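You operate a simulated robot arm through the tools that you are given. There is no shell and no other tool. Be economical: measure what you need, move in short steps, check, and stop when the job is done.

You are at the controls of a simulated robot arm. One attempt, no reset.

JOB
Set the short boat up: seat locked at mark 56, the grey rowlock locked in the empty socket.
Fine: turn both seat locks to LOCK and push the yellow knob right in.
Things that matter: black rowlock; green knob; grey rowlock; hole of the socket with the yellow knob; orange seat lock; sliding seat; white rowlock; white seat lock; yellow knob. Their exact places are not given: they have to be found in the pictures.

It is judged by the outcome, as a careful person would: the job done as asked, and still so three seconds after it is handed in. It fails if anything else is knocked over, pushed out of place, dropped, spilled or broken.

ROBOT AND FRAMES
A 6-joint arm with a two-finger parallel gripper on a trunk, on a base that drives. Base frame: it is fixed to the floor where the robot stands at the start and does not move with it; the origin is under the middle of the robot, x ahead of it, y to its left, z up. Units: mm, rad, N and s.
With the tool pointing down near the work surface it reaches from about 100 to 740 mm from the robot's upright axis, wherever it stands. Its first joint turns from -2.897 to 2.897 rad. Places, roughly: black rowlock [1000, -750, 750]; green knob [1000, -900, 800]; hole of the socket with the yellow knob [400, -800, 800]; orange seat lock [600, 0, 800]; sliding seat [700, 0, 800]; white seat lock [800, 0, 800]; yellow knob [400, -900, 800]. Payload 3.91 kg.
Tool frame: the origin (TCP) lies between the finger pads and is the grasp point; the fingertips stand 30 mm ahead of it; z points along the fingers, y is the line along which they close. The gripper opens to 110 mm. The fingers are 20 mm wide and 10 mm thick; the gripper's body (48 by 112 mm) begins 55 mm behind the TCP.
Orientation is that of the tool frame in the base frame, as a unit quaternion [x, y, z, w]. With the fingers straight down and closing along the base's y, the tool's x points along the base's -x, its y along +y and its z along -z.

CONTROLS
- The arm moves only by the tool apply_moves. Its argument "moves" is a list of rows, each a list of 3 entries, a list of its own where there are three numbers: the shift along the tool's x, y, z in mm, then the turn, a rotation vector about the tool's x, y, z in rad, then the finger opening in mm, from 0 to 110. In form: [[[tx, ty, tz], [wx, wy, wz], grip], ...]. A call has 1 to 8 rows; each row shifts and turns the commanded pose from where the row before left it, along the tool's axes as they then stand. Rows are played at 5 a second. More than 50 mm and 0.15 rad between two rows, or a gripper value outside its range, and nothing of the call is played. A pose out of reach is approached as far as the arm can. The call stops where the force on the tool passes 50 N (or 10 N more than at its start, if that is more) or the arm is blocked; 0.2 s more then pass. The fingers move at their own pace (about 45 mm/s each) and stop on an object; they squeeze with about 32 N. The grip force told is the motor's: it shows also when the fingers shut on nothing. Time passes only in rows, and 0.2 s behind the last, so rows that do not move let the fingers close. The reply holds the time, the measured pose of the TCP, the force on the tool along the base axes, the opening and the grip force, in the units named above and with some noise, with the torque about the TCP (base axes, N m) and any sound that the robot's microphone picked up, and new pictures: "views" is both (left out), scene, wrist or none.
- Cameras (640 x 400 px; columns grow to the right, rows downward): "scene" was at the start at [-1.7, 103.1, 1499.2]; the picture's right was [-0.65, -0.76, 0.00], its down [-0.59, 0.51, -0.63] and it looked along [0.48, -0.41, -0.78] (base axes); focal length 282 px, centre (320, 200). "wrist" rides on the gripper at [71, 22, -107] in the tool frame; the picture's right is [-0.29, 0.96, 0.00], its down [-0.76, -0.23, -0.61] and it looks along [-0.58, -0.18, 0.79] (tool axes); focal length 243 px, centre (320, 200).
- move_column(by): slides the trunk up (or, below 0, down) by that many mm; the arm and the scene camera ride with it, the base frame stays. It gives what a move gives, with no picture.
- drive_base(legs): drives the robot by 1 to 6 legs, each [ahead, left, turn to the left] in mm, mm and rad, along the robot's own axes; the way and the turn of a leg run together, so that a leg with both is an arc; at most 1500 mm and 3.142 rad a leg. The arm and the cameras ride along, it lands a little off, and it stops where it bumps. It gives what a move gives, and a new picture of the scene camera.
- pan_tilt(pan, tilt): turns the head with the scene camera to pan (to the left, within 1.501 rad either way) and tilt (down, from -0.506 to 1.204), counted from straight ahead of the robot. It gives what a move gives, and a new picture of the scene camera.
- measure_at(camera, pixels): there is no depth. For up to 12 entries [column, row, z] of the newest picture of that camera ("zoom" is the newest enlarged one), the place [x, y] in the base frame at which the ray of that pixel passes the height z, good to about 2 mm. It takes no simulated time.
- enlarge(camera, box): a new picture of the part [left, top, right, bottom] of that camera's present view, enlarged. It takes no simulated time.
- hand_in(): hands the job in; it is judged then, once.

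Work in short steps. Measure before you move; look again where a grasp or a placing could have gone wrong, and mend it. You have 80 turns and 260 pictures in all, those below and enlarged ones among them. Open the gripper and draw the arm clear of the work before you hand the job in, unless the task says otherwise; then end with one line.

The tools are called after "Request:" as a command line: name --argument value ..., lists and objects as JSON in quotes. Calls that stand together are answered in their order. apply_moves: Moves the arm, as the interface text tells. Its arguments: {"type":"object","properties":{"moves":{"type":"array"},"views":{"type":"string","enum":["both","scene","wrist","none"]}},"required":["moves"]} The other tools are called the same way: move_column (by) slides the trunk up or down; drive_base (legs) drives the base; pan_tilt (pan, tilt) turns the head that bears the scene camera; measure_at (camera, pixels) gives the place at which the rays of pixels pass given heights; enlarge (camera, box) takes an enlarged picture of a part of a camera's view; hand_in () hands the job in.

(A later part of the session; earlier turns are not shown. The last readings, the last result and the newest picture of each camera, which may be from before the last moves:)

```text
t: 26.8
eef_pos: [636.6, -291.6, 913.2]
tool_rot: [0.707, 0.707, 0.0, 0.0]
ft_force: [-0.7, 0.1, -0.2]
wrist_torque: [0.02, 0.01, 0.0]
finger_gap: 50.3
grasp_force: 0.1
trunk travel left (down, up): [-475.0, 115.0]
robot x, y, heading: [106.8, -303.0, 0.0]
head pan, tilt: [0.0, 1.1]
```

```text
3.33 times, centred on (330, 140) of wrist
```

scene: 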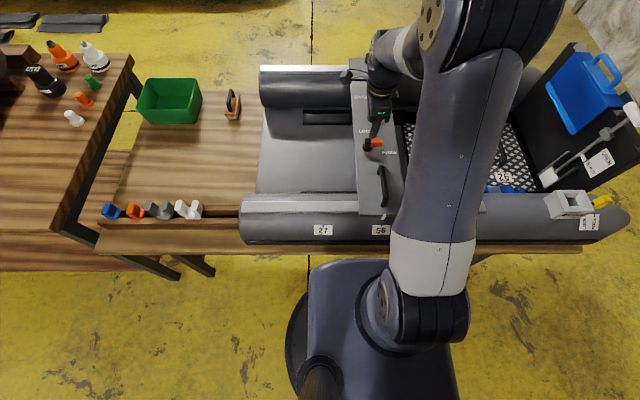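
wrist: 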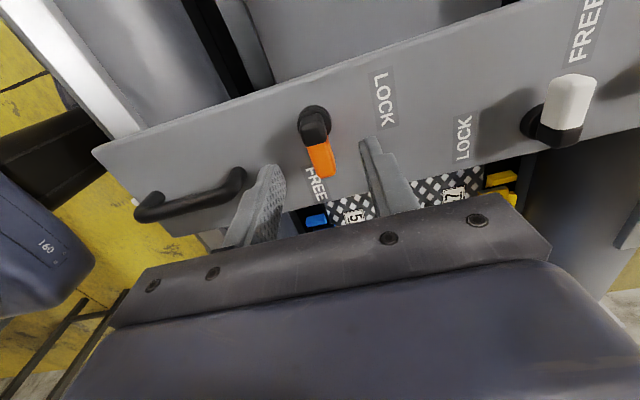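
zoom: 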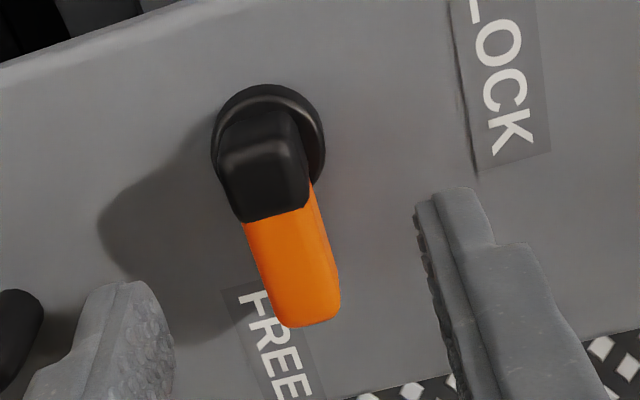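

Descend to TCP z≈847 and close on the lever.

Request:
apply_moves --moves '[[[0, -1, 30], [0, 0, 0], 50], [[0, 0, 26], [0, 0, 0], 50], [[0, 0, 10], [0, 0, 0], 50], [[0, 0, 0], [0, 0, 0], 50]]' --views "both"

Request:
enlarge --camera "scene" --box '[340, 80, 420, 160]'

Request:
enlarge --camera "wrist" --box '[240, 80, 400, 220]'

```text
t: 27.8
eef_pos: [636.3, -291.6, 846.6]
tool_rot: [0.707, 0.707, 0.0, 0.001]
ft_force: [0.2, -0.3, 0.6]
wrist_torque: [0.02, -0.02, 0.0]
finger_gap: 50.5
grasp_force: 0.0
trunk travel left (down, up): [-475.0, 115.0]
robot x, y, heading: [106.2, -303.6, 0.002]
head pan, tilt: [0.0, 1.1]
```

scene: 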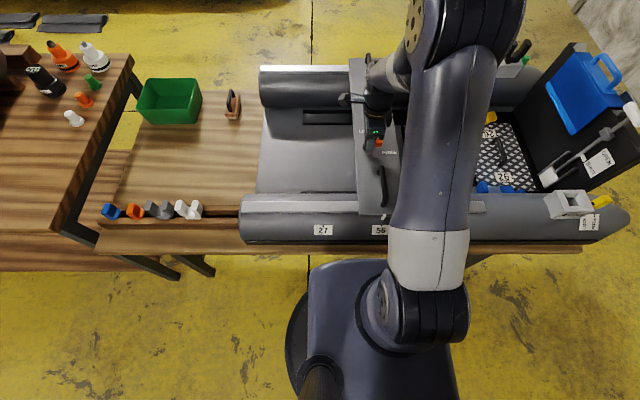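
wrist: 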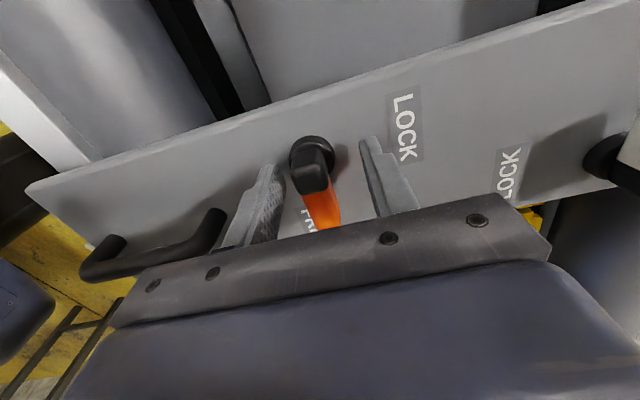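

```text
5.00 times, centred on (380, 120) of scene
```

zoom: 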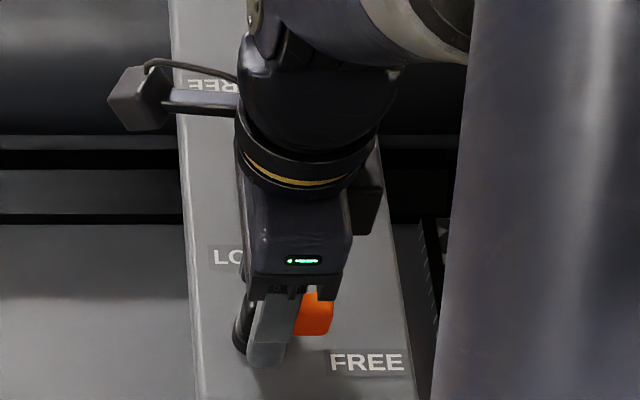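

```text
2.86 times, centred on (320, 150) of wrist
```

zoom: 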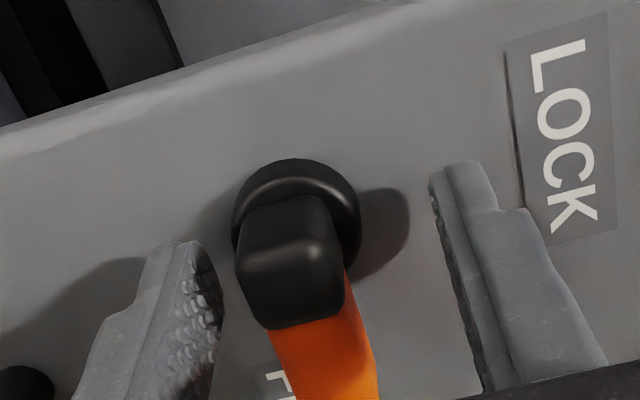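

Request:
apply_moves --moves '[[[0, 0, 0], [0, 0, 0], 30], [[0, 0, 0], [0, 0, 0], 4], [[0, 0, 0], [0, 0, 0], 4], [[0, 0, 0], [0, 0, 0], 4], [[0, 0, 0], [0, 0, 0], 4]]' --views "both"

Request:
enlarge --camera "wrist" --box '[240, 80, 400, 220]'

Request:
enlarge --camera "scene" --box '[340, 80, 420, 160]'

```text
t: 29.0
eef_pos: [630.7, -291.1, 848.1]
tool_rot: [0.707, 0.707, -0.002, -0.002]
ft_force: [-35.6, 0.0, -2.9]
wrist_torque: [0.06, -0.34, 0.06]
finger_gap: 17.8
grasp_force: 45.0
trunk travel left (down, up): [-475.0, 115.0]
robot x, y, heading: [105.3, -302.4, -0.003]
head pan, tilt: [0.0, 1.1]
```

scene: 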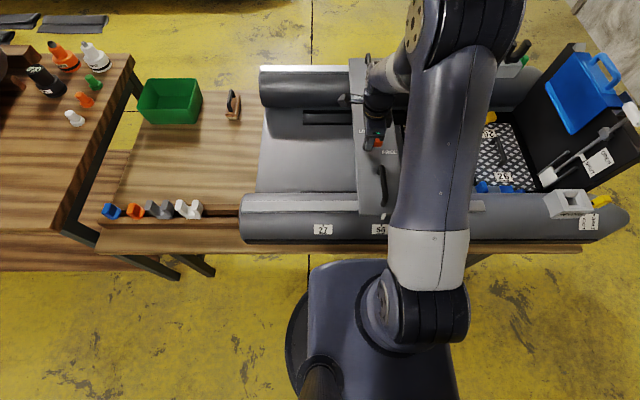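
wrist: 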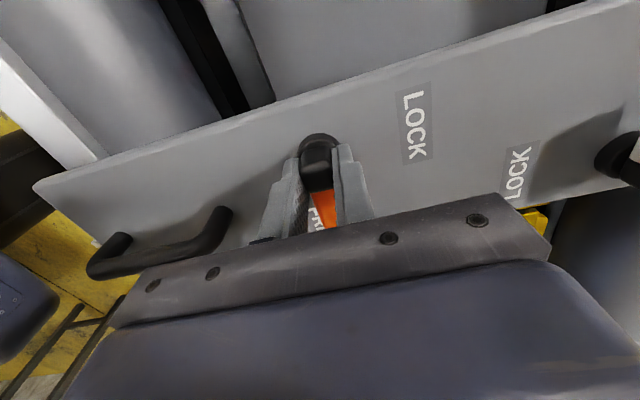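

```text
2.86 times, centred on (320, 150) of wrist
```

zoom: 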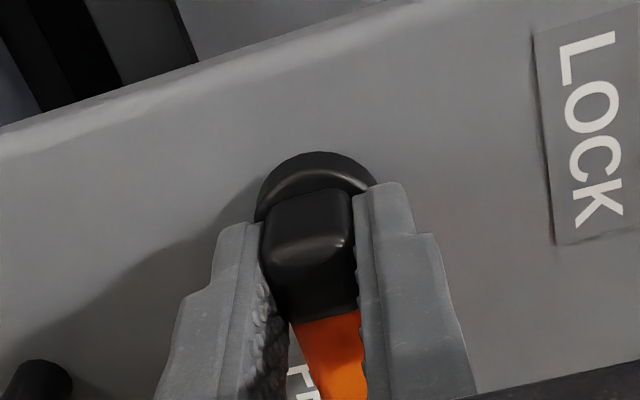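

```text
5.00 times, centred on (380, 120) of scene
```

zoom: 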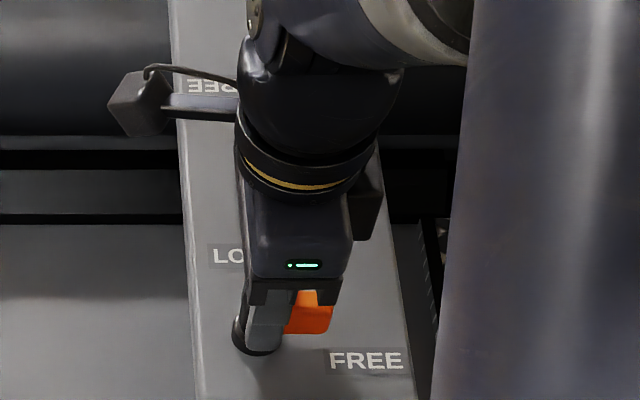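

Held, but the arm is pushed 6 mm toward -x (35 N), so the axis is at x≈630.5; relax command and begin turning CCW (tool -z).

Request:
apply_moves --moves '[[[0, -5.7, 0], [0, 0, 0], 4], [[0, 0, 0], [0, 0, 0], 4]]' --views "none"

Request:
apply_moves --moves '[[[0, 0, 0], [0, 0, -0.1], 4], [[0, 0, 0], [0, 0, -0.1], 4], [[0, 0, 0], [0, 0, -0.1], 4], [[0, 0, 0], [0, 0, -0.1], 4]]' --views "wrist"

```text
t: 29.6
eef_pos: [630.1, -291.1, 847.2]
tool_rot: [0.708, 0.707, 0.001, 0.001]
ft_force: [-9.5, 2.7, -8.5]
wrist_torque: [-0.18, 0.33, 0.11]
finger_gap: 17.8
grasp_force: 45.1
trunk travel left (down, up): [-475.0, 115.0]
robot x, y, heading: [104.3, -300.9, -0.002]
head pan, tilt: [0.0, 1.1]
```

```text
t: 30.6
eef_pos: [630.2, -291.7, 845.8]
tool_rot: [0.552, 0.834, 0.002, 0.0]
ft_force: [1.2, 3.0, -7.3]
wrist_torque: [0.83, 0.57, 0.0]
finger_gap: 17.6
grasp_force: 45.4
trunk travel left (down, up): [-475.0, 115.0]
robot x, y, heading: [106.4, -301.5, -0.001]
head pan, tilt: [0.0, 1.1]
```

wrist: 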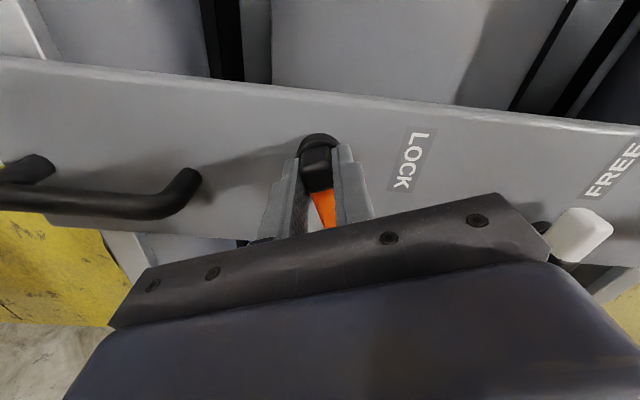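

Lever follows. Continue to 90°.

Request:
apply_moves --moves '[[[0, 0, 0], [0, 0, -0.14], 4], [[0, 0, 0], [0, 0, -0.14], 4], [[0, 0, 0], [0, 0, -0.14], 4], [[0, 0, 0], [0, 0, -0.14], 4], [[0, 0, 0], [0, 0, -0.14], 4], [[0, 0, 0], [0, 0, -0.14], 4], [[0, 0, 0], [0, 0, -0.14], 4], [[0, 0, 0], [0, 0, -0.14], 4]]' --views "both"

```text
t: 32.4
eef_pos: [631.8, -292.7, 846.2]
tool_rot: [0.024, 1.0, 0.0, -0.001]
ft_force: [13.1, 1.9, -8.8]
wrist_torque: [-0.02, -0.78, 0.03]
finger_gap: 17.7
grasp_force: 45.2
trunk travel left (down, up): [-475.0, 115.0]
robot x, y, heading: [110.7, -305.5, 0.002]
head pan, tilt: [0.0, 1.1]
```

scene: 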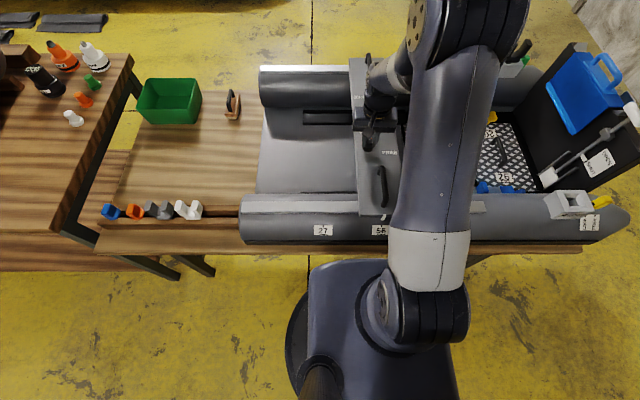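
wrist: 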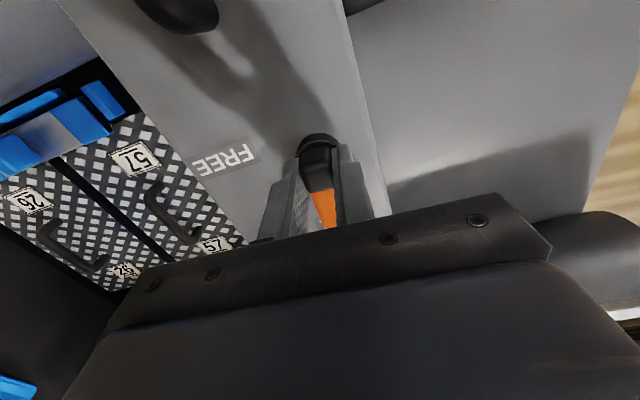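

At ~87°; turn further gently to find the stop.

Request:
apply_moves --moves '[[[0, 0, 0], [0, 0, -0.05], 4], [[0, 0, 0], [0, 0, -0.05], 4], [[0, 0, 0], [0, 0, 0], 4]]' --views "none"

```text
t: 33.2
eef_pos: [630.7, -292.1, 846.8]
tool_rot: [-0.024, 1.0, 0.0, 0.0]
ft_force: [16.0, -0.2, -1.8]
wrist_torque: [0.07, -0.24, -1.1]
finger_gap: 17.9
grasp_force: 44.9
trunk travel left (down, up): [-475.0, 115.0]
robot x, y, heading: [103.9, -302.6, 0.003]
head pan, tilt: [0.0, 1.1]
```

Torque -1.1 N·m: at the stop. Open, rise and look.

Request:
apply_moves --moves '[[[0, 0, 0], [0, 0, 0], 25], [[0, 0, 0], [0, 0, 0], 50], [[0, 0, 0], [0, 0, 0], 50], [[0, 0, -40], [0, 0, 0], 50], [[0, 0, -40], [0, 0, 0], 50], [[30, 0, -35], [0, 0, 0], 50], [[30, 0, 0], [0, 0, 0], 50], [[0, 0, 0], [0, 0, 0], 50]]' --views "both"

Request:
enlarge --camera "wrist" --box '[240, 80, 400, 220]'

Request:
enlarge --camera "scene" --box '[330, 50, 430, 240]'

```text
t: 35.0
eef_pos: [570.5, -297.1, 964.6]
tool_rot: [-0.024, 1.0, 0.0, 0.0]
ft_force: [0.0, -0.5, 0.0]
wrist_torque: [-0.03, -0.04, 0.02]
finger_gap: 49.8
grasp_force: 0.0
trunk travel left (down, up): [-475.0, 115.0]
robot x, y, heading: [108.4, -302.8, 0.003]
head pan, tilt: [0.0, 1.1]
```

scene: 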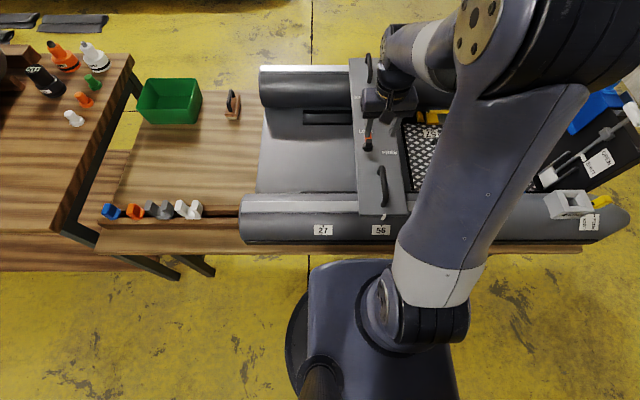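
wrist: 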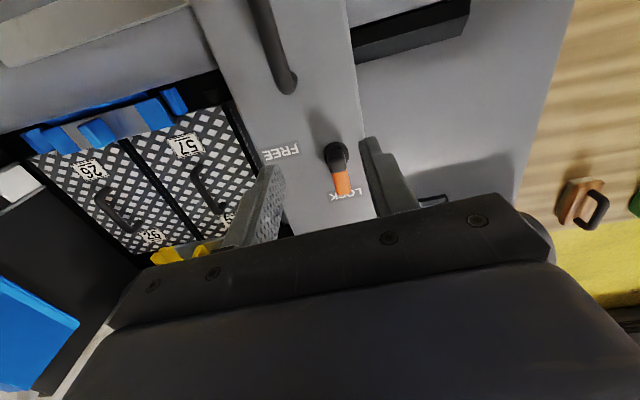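

```text
2.86 times, centred on (320, 150) of wrist
```

zoom: 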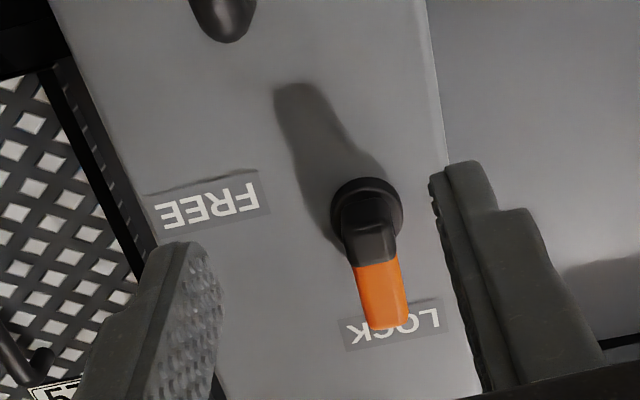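

```text
2.11 times, centred on (380, 145) of scene
```

zoom: 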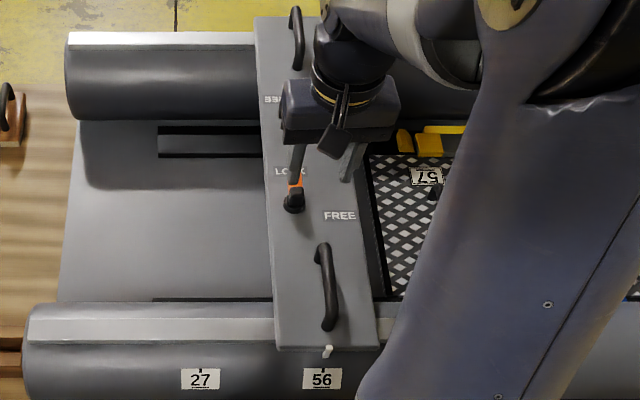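

Orange lever now sits on LOCK. Go to the white lock, expected axis ≈ (819,-343), turning the tool to yaw -90°.

Request:
apply_moves --moves '[[[-41, -9.7, 0], [0, 0, 0], 50], [[-41, -9.7, 0], [0, 0, 0], 50], [[-41, -9.7, 0], [0, 0, 0], 50], [[-41, -9.7, 0], [0, 0, 0], 50], [[-41, -9.7, 0], [0, 0, 0], 50], [[-41, -9.7, 0], [0, 0, 0], 50], [[0, 0, 0], [0, 0, 0.14], 50], [[0, 0, 0], [0, 0, 0.14], 50]]' --views "none"

Request:
apply_moves --moves '[[[0, 0, 0], [0, 0, 0.149], 50], [[0, 0, 0], [0, 0, 0.149], 50], [[0, 0, 0], [0, 0, 0.149], 50], [[0, 0, 0], [0, 0, 0.149], 50], [[0, 0, 0], [0, 0, 0.149], 50], [[0, 0, 0], [0, 0, 0.149], 50], [[0, 0, 0], [0, 0, 0.149], 50], [[0, 0, 0], [0, 0, 0.149], 50]]' --views "none"

Request:
apply_moves --moves '[[[0, 0, 0], [0, 0, 0.149], 50], [[0, 0, 0], [0, 0, 0], 50]]' --views "both"

Request:
enlarge --camera "wrist" --box '[240, 60, 400, 200]'

```text
t: 36.8
eef_pos: [818.1, -341.2, 961.6]
tool_rot: [0.116, 0.993, 0.0, 0.0]
ft_force: [0.7, 0.1, -0.1]
wrist_torque: [0.0, -0.02, -0.01]
finger_gap: 49.9
grasp_force: 0.0
trunk travel left (down, up): [-475.0, 115.0]
robot x, y, heading: [104.9, -307.0, 0.005]
head pan, tilt: [0.0, 1.1]
```

```text
t: 38.6
eef_pos: [818.5, -340.4, 963.2]
tool_rot: [0.654, 0.756, 0.0, 0.0]
ft_force: [-0.5, 0.1, 0.0]
wrist_torque: [0.04, 0.0, 0.01]
finger_gap: 50.1
grasp_force: 0.0
trunk travel left (down, up): [-475.0, 115.0]
robot x, y, heading: [106.9, -301.9, 0.001]
head pan, tilt: [0.0, 1.1]
```

```text
t: 39.2
eef_pos: [817.9, -341.2, 963.0]
tool_rot: [0.709, 0.705, -0.001, 0.0]
ft_force: [-0.3, -0.7, -0.3]
wrist_torque: [0.0, 0.02, -0.01]
finger_gap: 50.3
grasp_force: 0.1
trunk travel left (down, up): [-475.0, 115.0]
robot x, y, heading: [107.2, -303.3, 0.001]
head pan, tilt: [0.0, 1.1]
```

scene: 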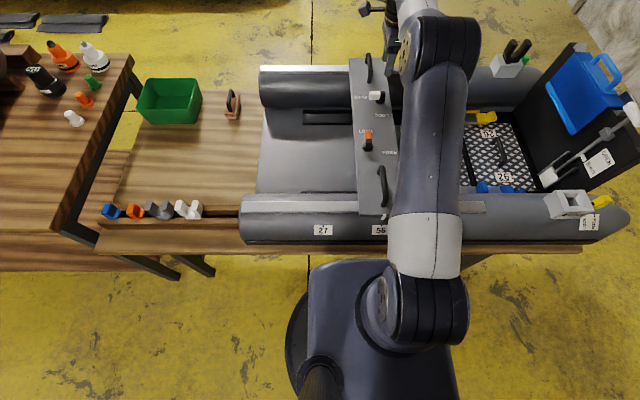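
wrist: 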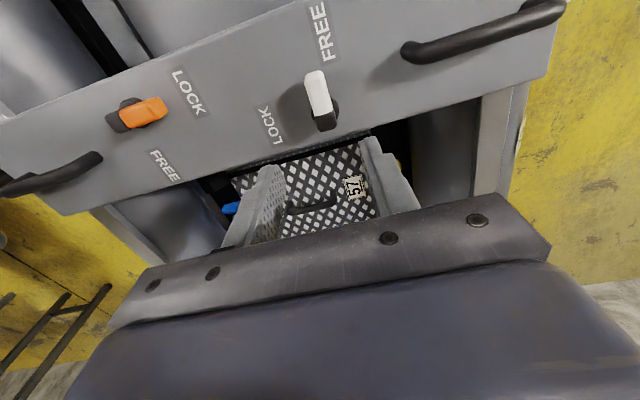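

```text
2.86 times, centred on (320, 130) of wrist
```

zoom: 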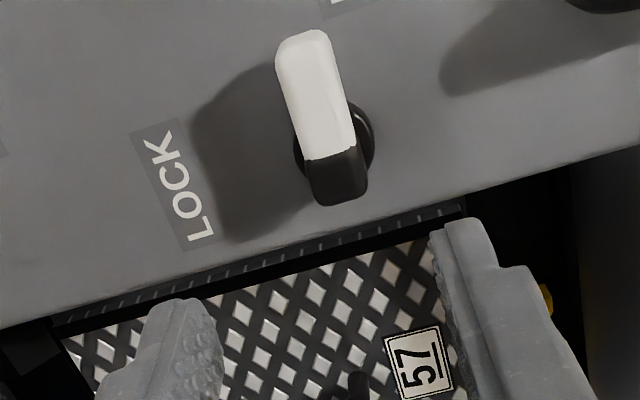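

Request:
measure_at --camera "wrist" --pixels '[[326, 110.7, 803], [326, 121, 833], [313, 75, 833], [130, 115, 833], [122, 115, 803]]'

Request:
measure_at --camera "scene" --pixels '[[379, 101, 803], [368, 149, 803]]'

```text
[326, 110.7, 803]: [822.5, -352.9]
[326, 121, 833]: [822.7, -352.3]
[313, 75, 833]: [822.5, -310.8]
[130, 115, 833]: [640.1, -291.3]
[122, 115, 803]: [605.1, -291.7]
```

```text
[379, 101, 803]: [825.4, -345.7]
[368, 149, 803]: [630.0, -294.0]
```

Target white axis ≈ (821,-348). Descend to z≈895 and check.

Request:
apply_moves --moves '[[[-7, 3, 30], [0, 0, 0], 50], [[0, 0, 38], [0, 0, 0], 50], [[0, 0, 0], [0, 0, 0], 50]]' --views "wrist"

Request:
enlarge --camera "wrist" --box '[240, 80, 400, 220]'

Request:
measure_at --camera "wrist" --pixels '[[320, 135, 803], [320, 145, 833]]'

```text
t: 40.0
eef_pos: [821.8, -348.0, 894.0]
tool_rot: [0.708, 0.706, 0.0, 0.001]
ft_force: [0.1, 0.5, 0.2]
wrist_torque: [-0.01, 0.01, 0.03]
finger_gap: 50.0
grasp_force: 0.1
trunk travel left (down, up): [-475.0, 115.0]
robot x, y, heading: [108.0, -301.8, -0.004]
head pan, tilt: [0.0, 1.1]
```

wrist: 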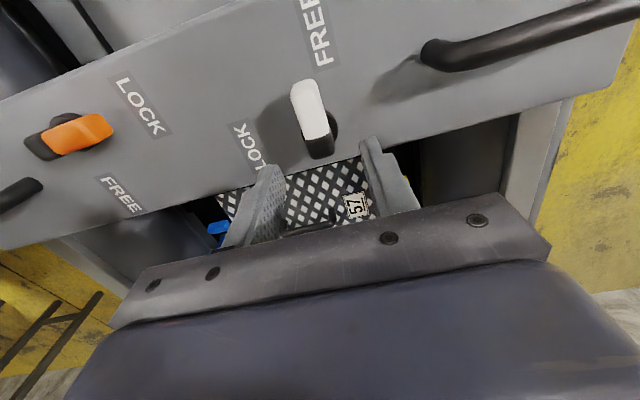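

```text
2.86 times, centred on (320, 150) of wrist
```

zoom: 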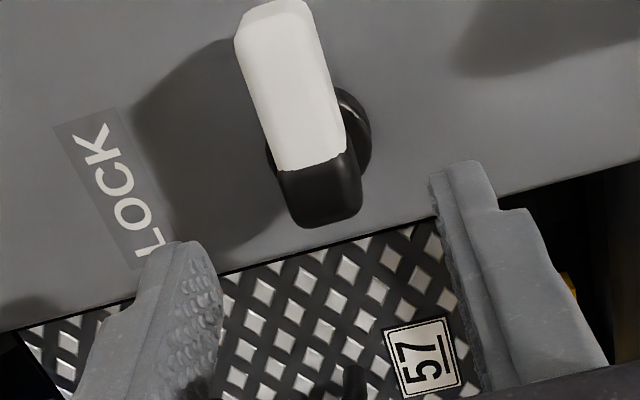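

```text
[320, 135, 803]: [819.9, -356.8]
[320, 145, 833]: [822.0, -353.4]
```

Comparing to the orange approach, axis ≈ (820,-346). Correct and descend to 847, then close.

Request:
apply_moves --moves '[[[2, -1.5, 30], [0, 0, 0], 50], [[0, 0, 17], [0, 0, 0], 50], [[0, 0, 0], [0, 0, 0], 50], [[0, 0, 0], [0, 0, 0], 30], [[0, 0, 0], [0, 0, 0], 4], [[0, 0, 0], [0, 0, 0], 4], [[0, 0, 0], [0, 0, 0], 4], [[0, 0, 0], [0, 0, 0], 4]]' --views "wrist"

Request:
enlarge --camera "wrist" --box '[240, 80, 400, 220]'

```text
t: 41.8
eef_pos: [821.7, -344.7, 847.9]
tool_rot: [0.708, 0.706, 0.001, 0.001]
ft_force: [17.0, 0.0, 2.8]
wrist_torque: [0.05, -0.11, 0.17]
finger_gap: 18.0
grasp_force: 44.9
trunk travel left (down, up): [-475.0, 115.0]
robot x, y, heading: [107.3, -300.6, -0.001]
head pan, tilt: [0.0, 1.1]
```

wrist: 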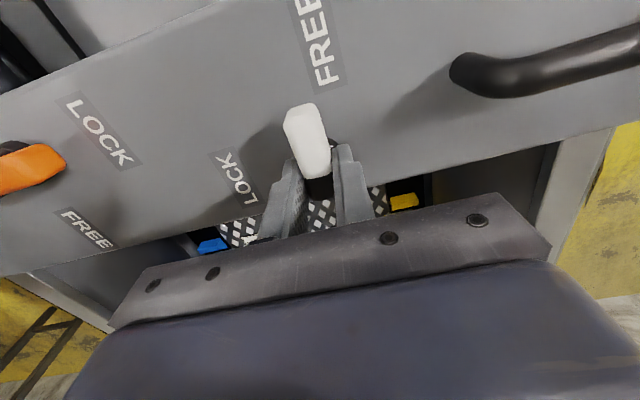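

```text
2.86 times, centred on (320, 150) of wrist
```

zoom: 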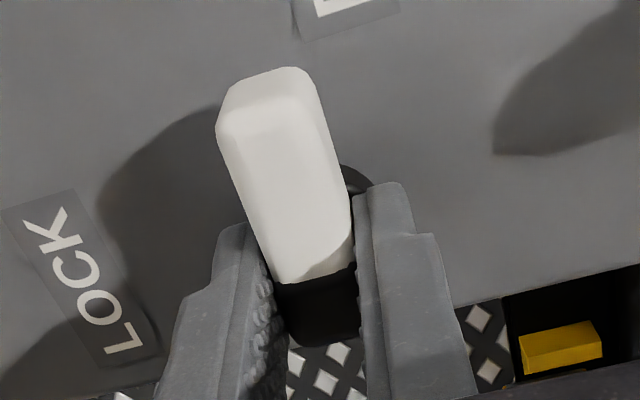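

Held well (gap 18). Relax 2.5 mm in x and turn CCW 90°.

Request:
apply_moves --moves '[[[0, 2.5, 0], [0, 0, 0], 4], [[0, 0, 0], [0, 0, -0.12], 4], [[0, 0, 0], [0, 0, -0.14], 4], [[0, 0, 0], [0, 0, -0.14], 4], [[0, 0, 0], [0, 0, -0.14], 4], [[0, 0, 0], [0, 0, -0.14], 4], [[0, 0, 0], [0, 0, -0.14], 4]]' --views "none"

Request:
apply_moves --moves '[[[0, 0, 0], [0, 0, -0.14], 4], [[0, 0, 0], [0, 0, -0.14], 4], [[0, 0, 0], [0, 0, -0.14], 4], [[0, 0, 0], [0, 0, -0.14], 4], [[0, 0, 0], [0, 0, -0.14], 4], [[0, 0, 0], [0, 0, -0.07], 4], [[0, 0, 0], [0, 0, 0], 4]]' --views "wrist"

```text
t: 43.4
eef_pos: [820.7, -346.2, 846.9]
tool_rot: [0.367, 0.93, 0.001, -0.001]
ft_force: [-21.8, 0.3, -1.9]
wrist_torque: [-0.64, -0.61, -0.05]
finger_gap: 17.7
grasp_force: 44.9
trunk travel left (down, up): [-475.0, 115.0]
robot x, y, heading: [106.2, -303.8, -0.0]
head pan, tilt: [0.0, 1.1]
```

```text
t: 45.0
eef_pos: [818.4, -348.5, 847.5]
tool_rot: [-0.008, 1.0, 0.0, -0.003]
ft_force: [-30.0, -11.0, -12.2]
wrist_torque: [-0.32, 0.16, -0.58]
finger_gap: 17.8
grasp_force: 44.9
trunk travel left (down, up): [-475.0, 115.0]
robot x, y, heading: [107.5, -307.5, 0.004]
head pan, tilt: [0.0, 1.1]
```

wrist: 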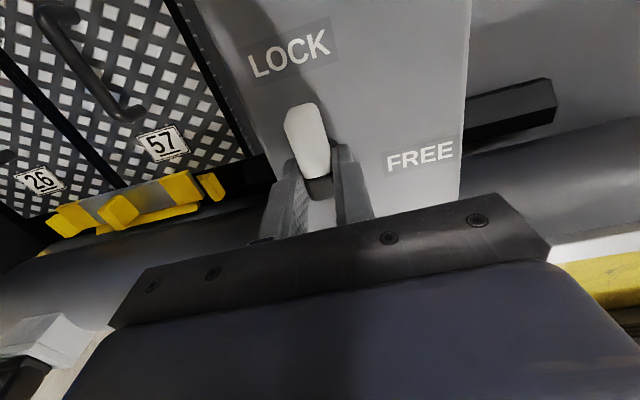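

At the stop nearly; a tiny extra turn, release, rise, and look.

Request:
apply_moves --moves '[[[0, 0, 0], [0, 0, -0.04], 4], [[0, 0, 0], [0, 0, 0], 4], [[0, 0, 0], [0, 0, 0], 30], [[0, 0, 0], [0, 0, 0], 50], [[0, 0, 0], [0, 0, 0], 50], [[0, 0, -40], [0, 0, 0], 50], [[0, 0, -45], [0, 0, 0], 50], [[40, 0, -25], [0, 0, 0], 50]]' --views "none"

Request:
apply_moves --moves '[[[40, 0, -25], [0, 0, 0], 50], [[45, 0, 0], [0, 0, 0], 50], [[45, 0, 0], [0, 0, 0], 50], [[45, 0, 0], [0, 0, 0], 50], [[45, 0, 0], [0, 0, 0], 50]]' --views "both"

Request:
enlarge --camera "scene" --box '[330, 50, 430, 240]'

```text
t: 46.8
eef_pos: [783.1, -347.5, 957.3]
tool_rot: [-0.029, 1.0, 0.0, -0.001]
ft_force: [-0.2, 0.0, -0.3]
wrist_torque: [0.0, 0.02, -0.01]
finger_gap: 50.3
grasp_force: 0.1
trunk travel left (down, up): [-475.0, 115.0]
robot x, y, heading: [106.5, -302.7, -0.003]
head pan, tilt: [0.0, 1.1]
```

```text
t: 48.0
eef_pos: [562.6, -361.0, 984.5]
tool_rot: [-0.029, 1.0, 0.0, 0.0]
ft_force: [0.3, 0.0, 0.1]
wrist_torque: [0.02, -0.01, 0.01]
finger_gap: 50.1
grasp_force: 0.1
trunk travel left (down, up): [-475.0, 115.0]
robot x, y, heading: [105.7, -303.1, -0.001]
head pan, tilt: [0.0, 1.1]
```

scene: 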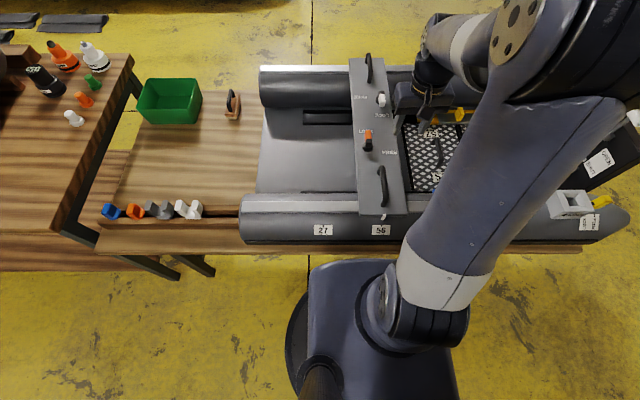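
wrist: 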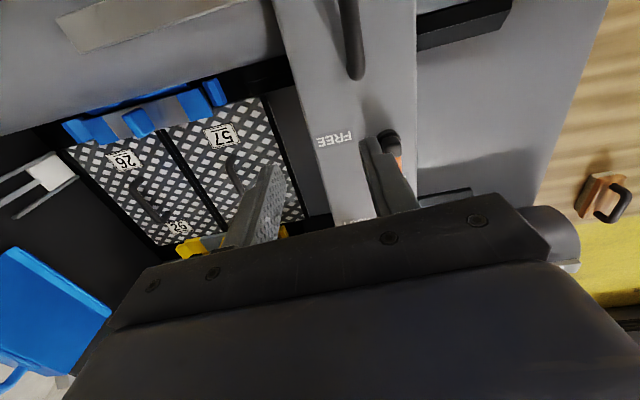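

```text
2.11 times, centred on (380, 145) of scene
```

zoom: 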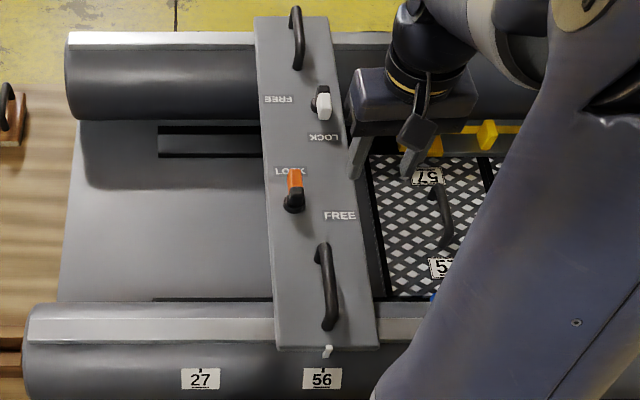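

Both levers now at LOCK and the pointer still at 56. Next view the yellow-knob socket: bring wrist over it, and pan head right.

Request:
apply_moves --moves '[[[45, 0, -10], [0, 0, 0], 60], [[45, 0, -10], [0, 0, 0], 60], [[45, 0, 0], [0, 0, 0], 60], [[45, 0, 0], [0, 0, 0], 60], [[0, -45, 0], [0, 0, 0.06], 60], [[0, -45, 0], [0, 0, 0], 60], [[0, -45, 0], [0, 0, 0], 60], [[0, -45, 0], [0, 0, 0], 60]]' --views "none"

Request:
apply_moves --moves '[[[0, -45, 0], [0, 0, 0], 60], [[0, -45, 0], [0, 0, 0], 60], [[0, -45, 0], [0, 0, 0], 60], [[0, 0, 0], [0, 0, 0], 60]]' --views "wrist"

Request:
pan_tilt --pan -0.9 --tilt 0.95

```text
t: 49.8
eef_pos: [385.0, -555.3, 1001.9]
tool_rot: [0.002, 1.0, -0.001, 0.0]
ft_force: [-0.8, 0.5, -0.2]
wrist_torque: [-0.02, 0.0, -0.01]
finger_gap: 60.2
grasp_force: 0.0
trunk travel left (down, up): [-475.0, 115.0]
robot x, y, heading: [106.7, -305.4, 0.003]
head pan, tilt: [0.0, 1.1]
```

```text
t: 50.8
eef_pos: [382.9, -689.6, 1000.2]
tool_rot: [0.001, 1.0, 0.001, 0.0]
ft_force: [0.4, -0.6, 0.0]
wrist_torque: [0.03, 0.01, 0.0]
finger_gap: 59.8
grasp_force: 0.0
trunk travel left (down, up): [-475.0, 115.0]
robot x, y, heading: [108.1, -300.6, 0.002]
head pan, tilt: [0.0, 1.1]
```

wrist: 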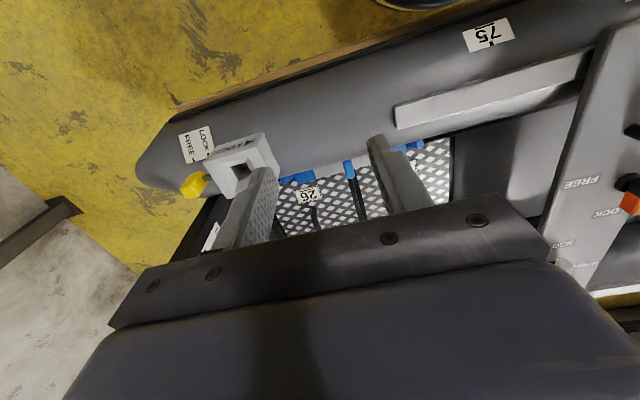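

```text
t: 52.0
eef_pos: [383.3, -688.5, 1000.8]
tool_rot: [0.002, 1.0, 0.0, 0.001]
ft_force: [-0.3, -1.0, -0.3]
wrist_torque: [-0.01, 0.0, -0.01]
finger_gap: 60.0
grasp_force: 0.1
trunk travel left (down, up): [-475.0, 115.0]
robot x, y, heading: [104.4, -301.9, 0.002]
head pan, tilt: [-0.901, 0.949]
```

scene: 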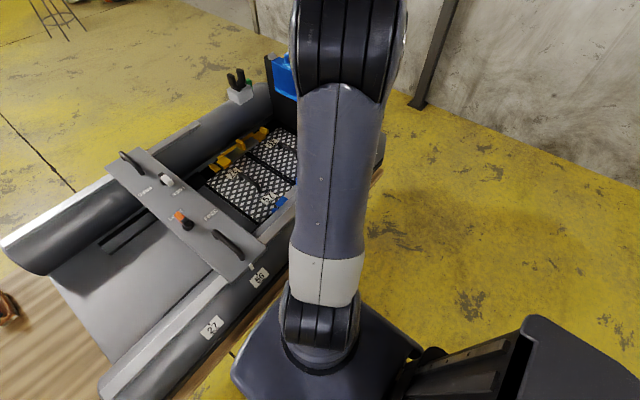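

Zoom on the socket with the yellow knob.

Request:
enlarge --camera "wrist" --box '[160, 110, 300, 210]'

Request:
measure_at --camera "wrist" --pixels '[[245, 165, 800], [245, 165, 830], [193, 185, 800], [193, 185, 820], [195, 145, 780]]'

```text
4.00 times, centred on (230, 160) of wrist
```

zoom: 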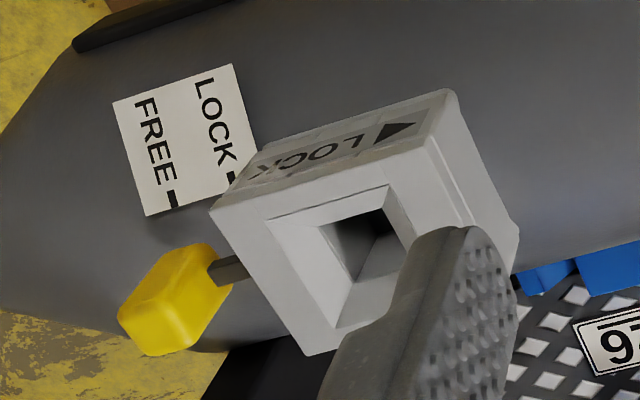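

```text
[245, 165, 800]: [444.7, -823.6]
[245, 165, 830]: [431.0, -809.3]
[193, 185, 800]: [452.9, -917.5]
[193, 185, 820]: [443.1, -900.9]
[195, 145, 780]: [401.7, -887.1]
```

Square funnel socket; knob currently at FREE, pushes in along +y. Check the black rowlock as reference, then return arm to the front.

Request:
enlarge --camera "scene" --box '[200, 55, 290, 115]'

Request:
apply_moves --moves '[[[0, 45, 0], [0, 0, 0], 80], [[0, 45, 0], [0, 0, 0], 80], [[0, 45, 0], [0, 0, 0], 80], [[0, 45, 0], [0, 0, 0], 80], [[0, 45, 0], [0, 0, 0], 80], [[0, 45, 0], [0, 0, 0], 80], [[0, 45, 0], [0, 0, 0], 80], [[0, 45, 0], [0, 0, 0], 80]]' --views "none"

Request:
drive_base --legs '[[0, 530, 0]]'

Request:
pan_tilt --pan 0.2 --tilt 1.1

```text
6.67 times, centred on (245, 85) of scene
```

zoom: 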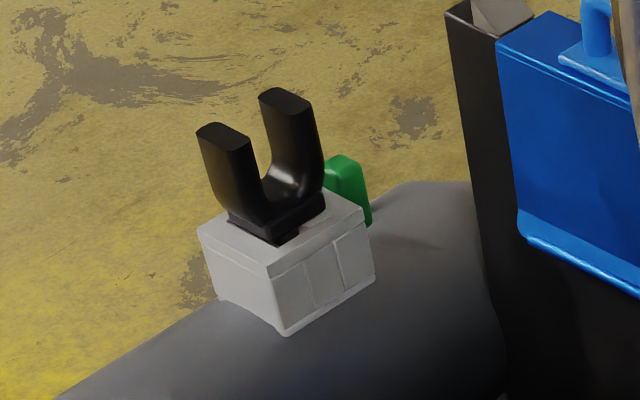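

```text
t: 53.8
eef_pos: [381.8, -324.6, 1003.2]
tool_rot: [0.002, 1.0, 0.0, -0.001]
ft_force: [0.4, 0.2, -0.1]
wrist_torque: [-0.04, 0.02, 0.02]
finger_gap: 80.0
grasp_force: 0.1
trunk travel left (down, up): [-475.0, 115.0]
robot x, y, heading: [106.6, -301.5, 0.001]
head pan, tilt: [-0.901, 0.949]
```

```text
t: 56.8
eef_pos: [382.5, 197.1, 1003.2]
tool_rot: [0.003, 1.0, 0.0, 0.0]
ft_force: [-0.4, -0.3, 0.4]
wrist_torque: [-0.01, -0.04, -0.01]
finger_gap: 80.2
grasp_force: 0.1
trunk travel left (down, up): [-475.0, 115.0]
robot x, y, heading: [105.4, 222.1, -0.006]
head pan, tilt: [-0.901, 0.949]
```

scene: 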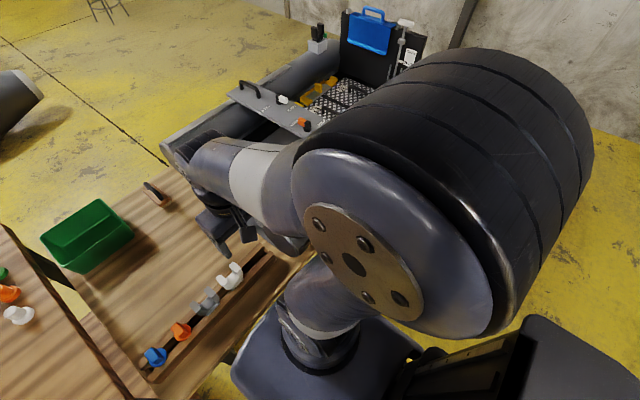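

```text
t: 58.2
eef_pos: [382.2, 197.8, 1002.6]
tool_rot: [0.003, 1.0, 0.0, -0.001]
ft_force: [-1.2, 0.6, 0.2]
wrist_torque: [-0.02, -0.02, 0.01]
finger_gap: 80.3
grasp_force: 0.1
trunk travel left (down, up): [-475.0, 115.0]
robot x, y, heading: [106.8, 221.7, -0.003]
head pan, tilt: [0.201, 1.1]
```

scene: 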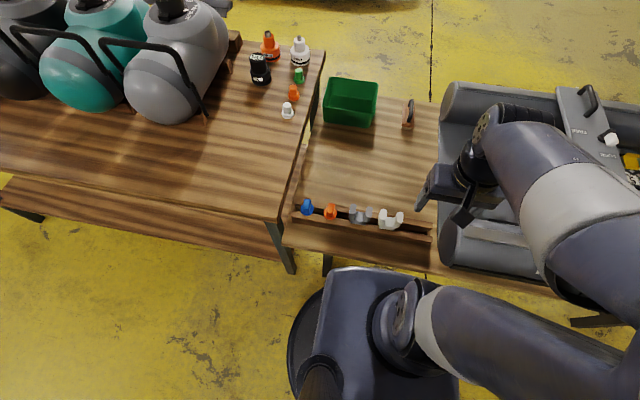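

Move over the rack to look at the grey rowlock at about (428,321).

Request:
apply_moves --moves '[[[0, 44, 16], [0, 0, 0], 80], [[0, 44, 16], [0, 0, 0], 80], [[0, 44, 18], [0, 0, 0], 80], [[0, 0, 0], [0, 0, 0], 80]]' --views "both"

Request:
enlarge --camera "wrist" --box '[220, 60, 420, 190]'

Request:
enlarge --camera "scene" --box '[290, 180, 440, 270]'

```text
t: 59.2
eef_pos: [383.9, 330.7, 951.8]
tool_rot: [0.002, 1.0, 0.0, 0.0]
ft_force: [0.6, 0.6, 0.4]
wrist_torque: [0.02, 0.01, -0.01]
finger_gap: 80.1
grasp_force: 0.0
trunk travel left (down, up): [-475.0, 115.0]
robot x, y, heading: [106.9, 223.3, -0.001]
head pan, tilt: [0.201, 1.1]
```

scene: 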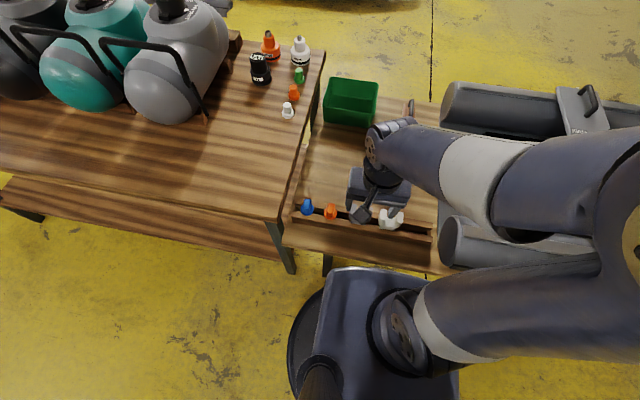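
wrist: 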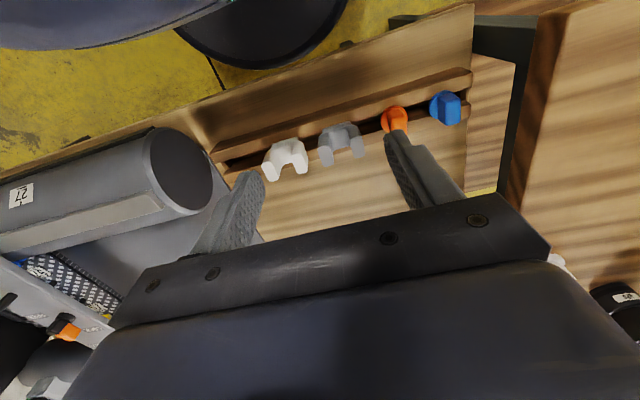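

```text
3.08 times, centred on (320, 125) of wrist
```

zoom: 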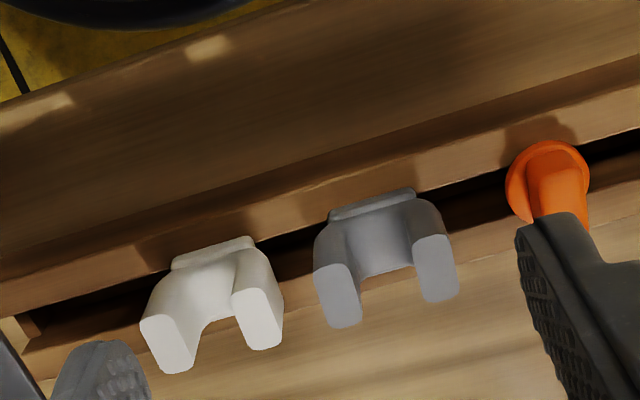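

```text
4.27 times, centred on (365, 225) of scene
```

zoom: 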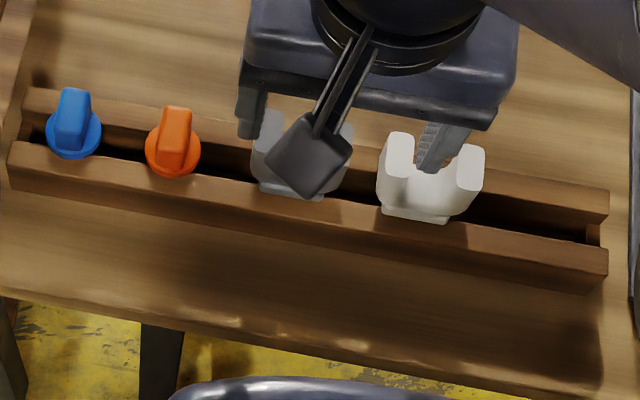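

Request:
measure_at --camera "zoom" --pixels '[[398, 148, 810], [398, 148, 830], [470, 160, 810], [470, 160, 830], [415, 217, 770]]'

Request:
enlarge --camera "wrist" --box '[220, 60, 420, 190]'

Request:
measure_at --camera "zoom" --pixels '[[168, 345, 810], [168, 345, 830], [258, 320, 810], [258, 320, 830], [343, 298, 810], [343, 298, 830], [437, 270, 810], [437, 270, 830], [372, 205, 765], [212, 255, 765]]'

```text
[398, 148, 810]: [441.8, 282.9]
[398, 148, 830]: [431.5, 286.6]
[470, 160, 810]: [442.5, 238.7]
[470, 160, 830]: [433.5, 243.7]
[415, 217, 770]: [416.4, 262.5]
```

```text
3.08 times, centred on (320, 125) of wrist
```

zoom: 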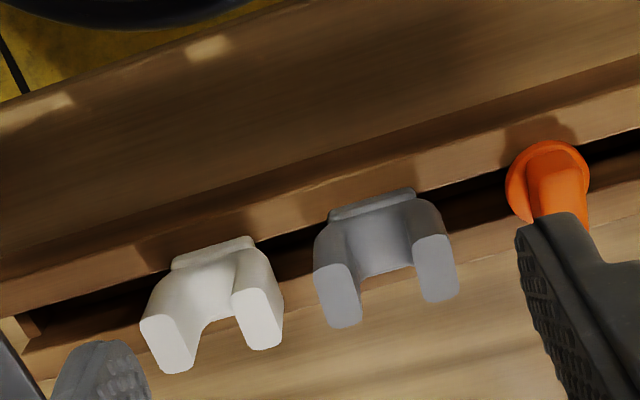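

```text
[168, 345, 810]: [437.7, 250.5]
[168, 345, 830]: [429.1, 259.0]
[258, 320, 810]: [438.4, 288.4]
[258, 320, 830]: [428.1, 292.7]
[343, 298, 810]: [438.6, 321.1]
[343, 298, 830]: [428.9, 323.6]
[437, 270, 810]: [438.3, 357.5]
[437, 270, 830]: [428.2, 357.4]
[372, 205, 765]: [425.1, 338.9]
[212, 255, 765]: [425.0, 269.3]
```

Close along x is best (neighbours are close in y). Turn tool to yaw -90° above the grey rowlock.

Request:
apply_moves --moves '[[[-25, 0, 0], [0, 0, 0.143], 60], [[-25, 0, 0], [0, 0, 0.143], 60], [[0, 0, 0], [0, 0, 0.143], 60], [[0, 0, 0], [0, 0, 0.143], 60], [[0, 0, 0], [0, 0, 0.143], 60], [[0, 0, 0], [0, 0, 0.143], 60], [[0, 0, 0], [0, 0, 0.143], 60], [[0, 0, 0], [0, 0, 0.143], 60]]' --views "none"

Request:
apply_moves --moves '[[[0, 0, 0], [0, 0, 0.143], 60], [[0, 0, 0], [0, 0, 0.143], 60], [[0, 0, 0], [0, 0, 0.144], 60], [[0, 0, 0], [0, 0, 0], 60]]' --views "both"

Request:
enlarge --camera "wrist" --box '[220, 40, 420, 200]'

Request:
enlarge --camera "scene" --box '[290, 180, 440, 270]'

```text
t: 61.0
eef_pos: [433.7, 325.3, 953.2]
tool_rot: [0.544, 0.839, 0.0, 0.0]
ft_force: [0.1, 0.0, 0.4]
wrist_torque: [-0.01, -0.01, -0.02]
finger_gap: 60.0
grasp_force: 0.0
trunk travel left (down, up): [-475.0, 115.0]
robot x, y, heading: [105.3, 220.8, -0.002]
head pan, tilt: [0.201, 1.1]
```

```text
t: 62.0
eef_pos: [434.0, 325.1, 953.4]
tool_rot: [0.71, 0.704, 0.0, -0.001]
ft_force: [0.1, -0.6, 0.4]
wrist_torque: [0.02, -0.01, 0.02]
finger_gap: 60.3
grasp_force: 0.1
trunk travel left (down, up): [-475.0, 115.0]
robot x, y, heading: [106.1, 222.0, -0.002]
head pan, tilt: [0.201, 1.1]
```

scene: 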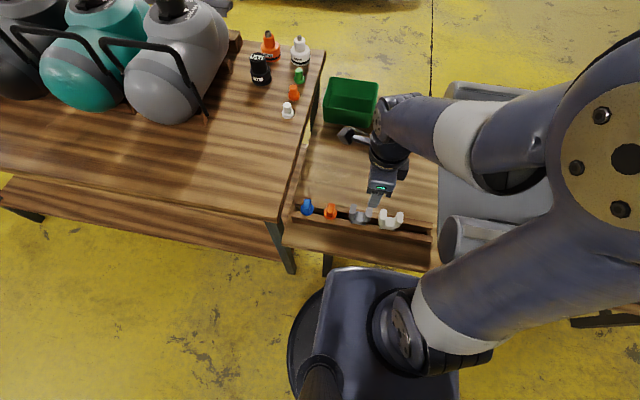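
wrist: 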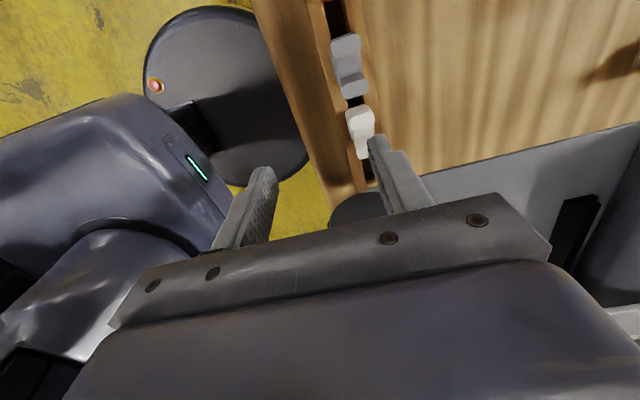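

```text
2.50 times, centred on (320, 120) of wrist
```

zoom: 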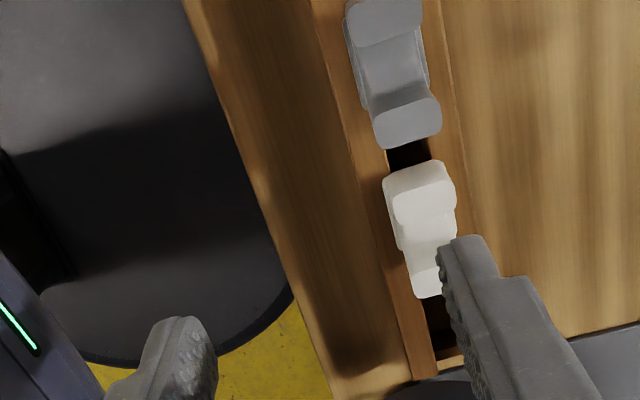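

```text
4.27 times, centred on (365, 225) of scene
```

zoom: 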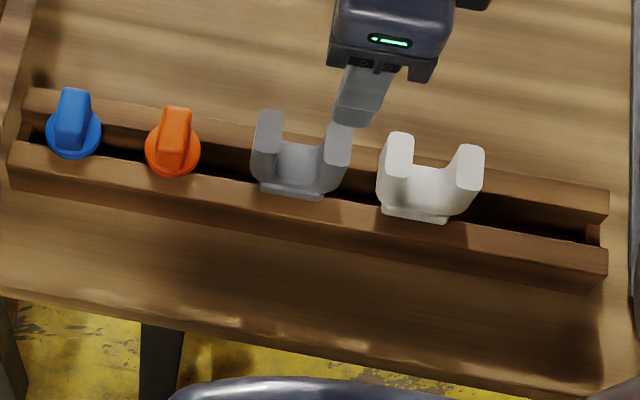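

Request:
measure_at --camera "zoom" --pixels '[[269, 118, 820], [340, 132, 820], [269, 118, 835], [340, 132, 835], [303, 152, 785], [292, 192, 768], [355, 120, 923]]'

Request:
measure_at --camera "wrist" --pixels '[[355, 90, 820], [345, 44, 820], [350, 75, 785], [355, 90, 835], [345, 44, 835]]'

```text
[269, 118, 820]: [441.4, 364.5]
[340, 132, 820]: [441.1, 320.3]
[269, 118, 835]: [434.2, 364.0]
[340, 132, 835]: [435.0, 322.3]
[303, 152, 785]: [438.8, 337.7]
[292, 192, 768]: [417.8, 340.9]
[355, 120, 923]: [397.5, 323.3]
```

```text
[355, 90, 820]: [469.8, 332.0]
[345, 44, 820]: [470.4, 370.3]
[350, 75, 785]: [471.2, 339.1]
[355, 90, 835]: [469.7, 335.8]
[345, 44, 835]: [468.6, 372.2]
```

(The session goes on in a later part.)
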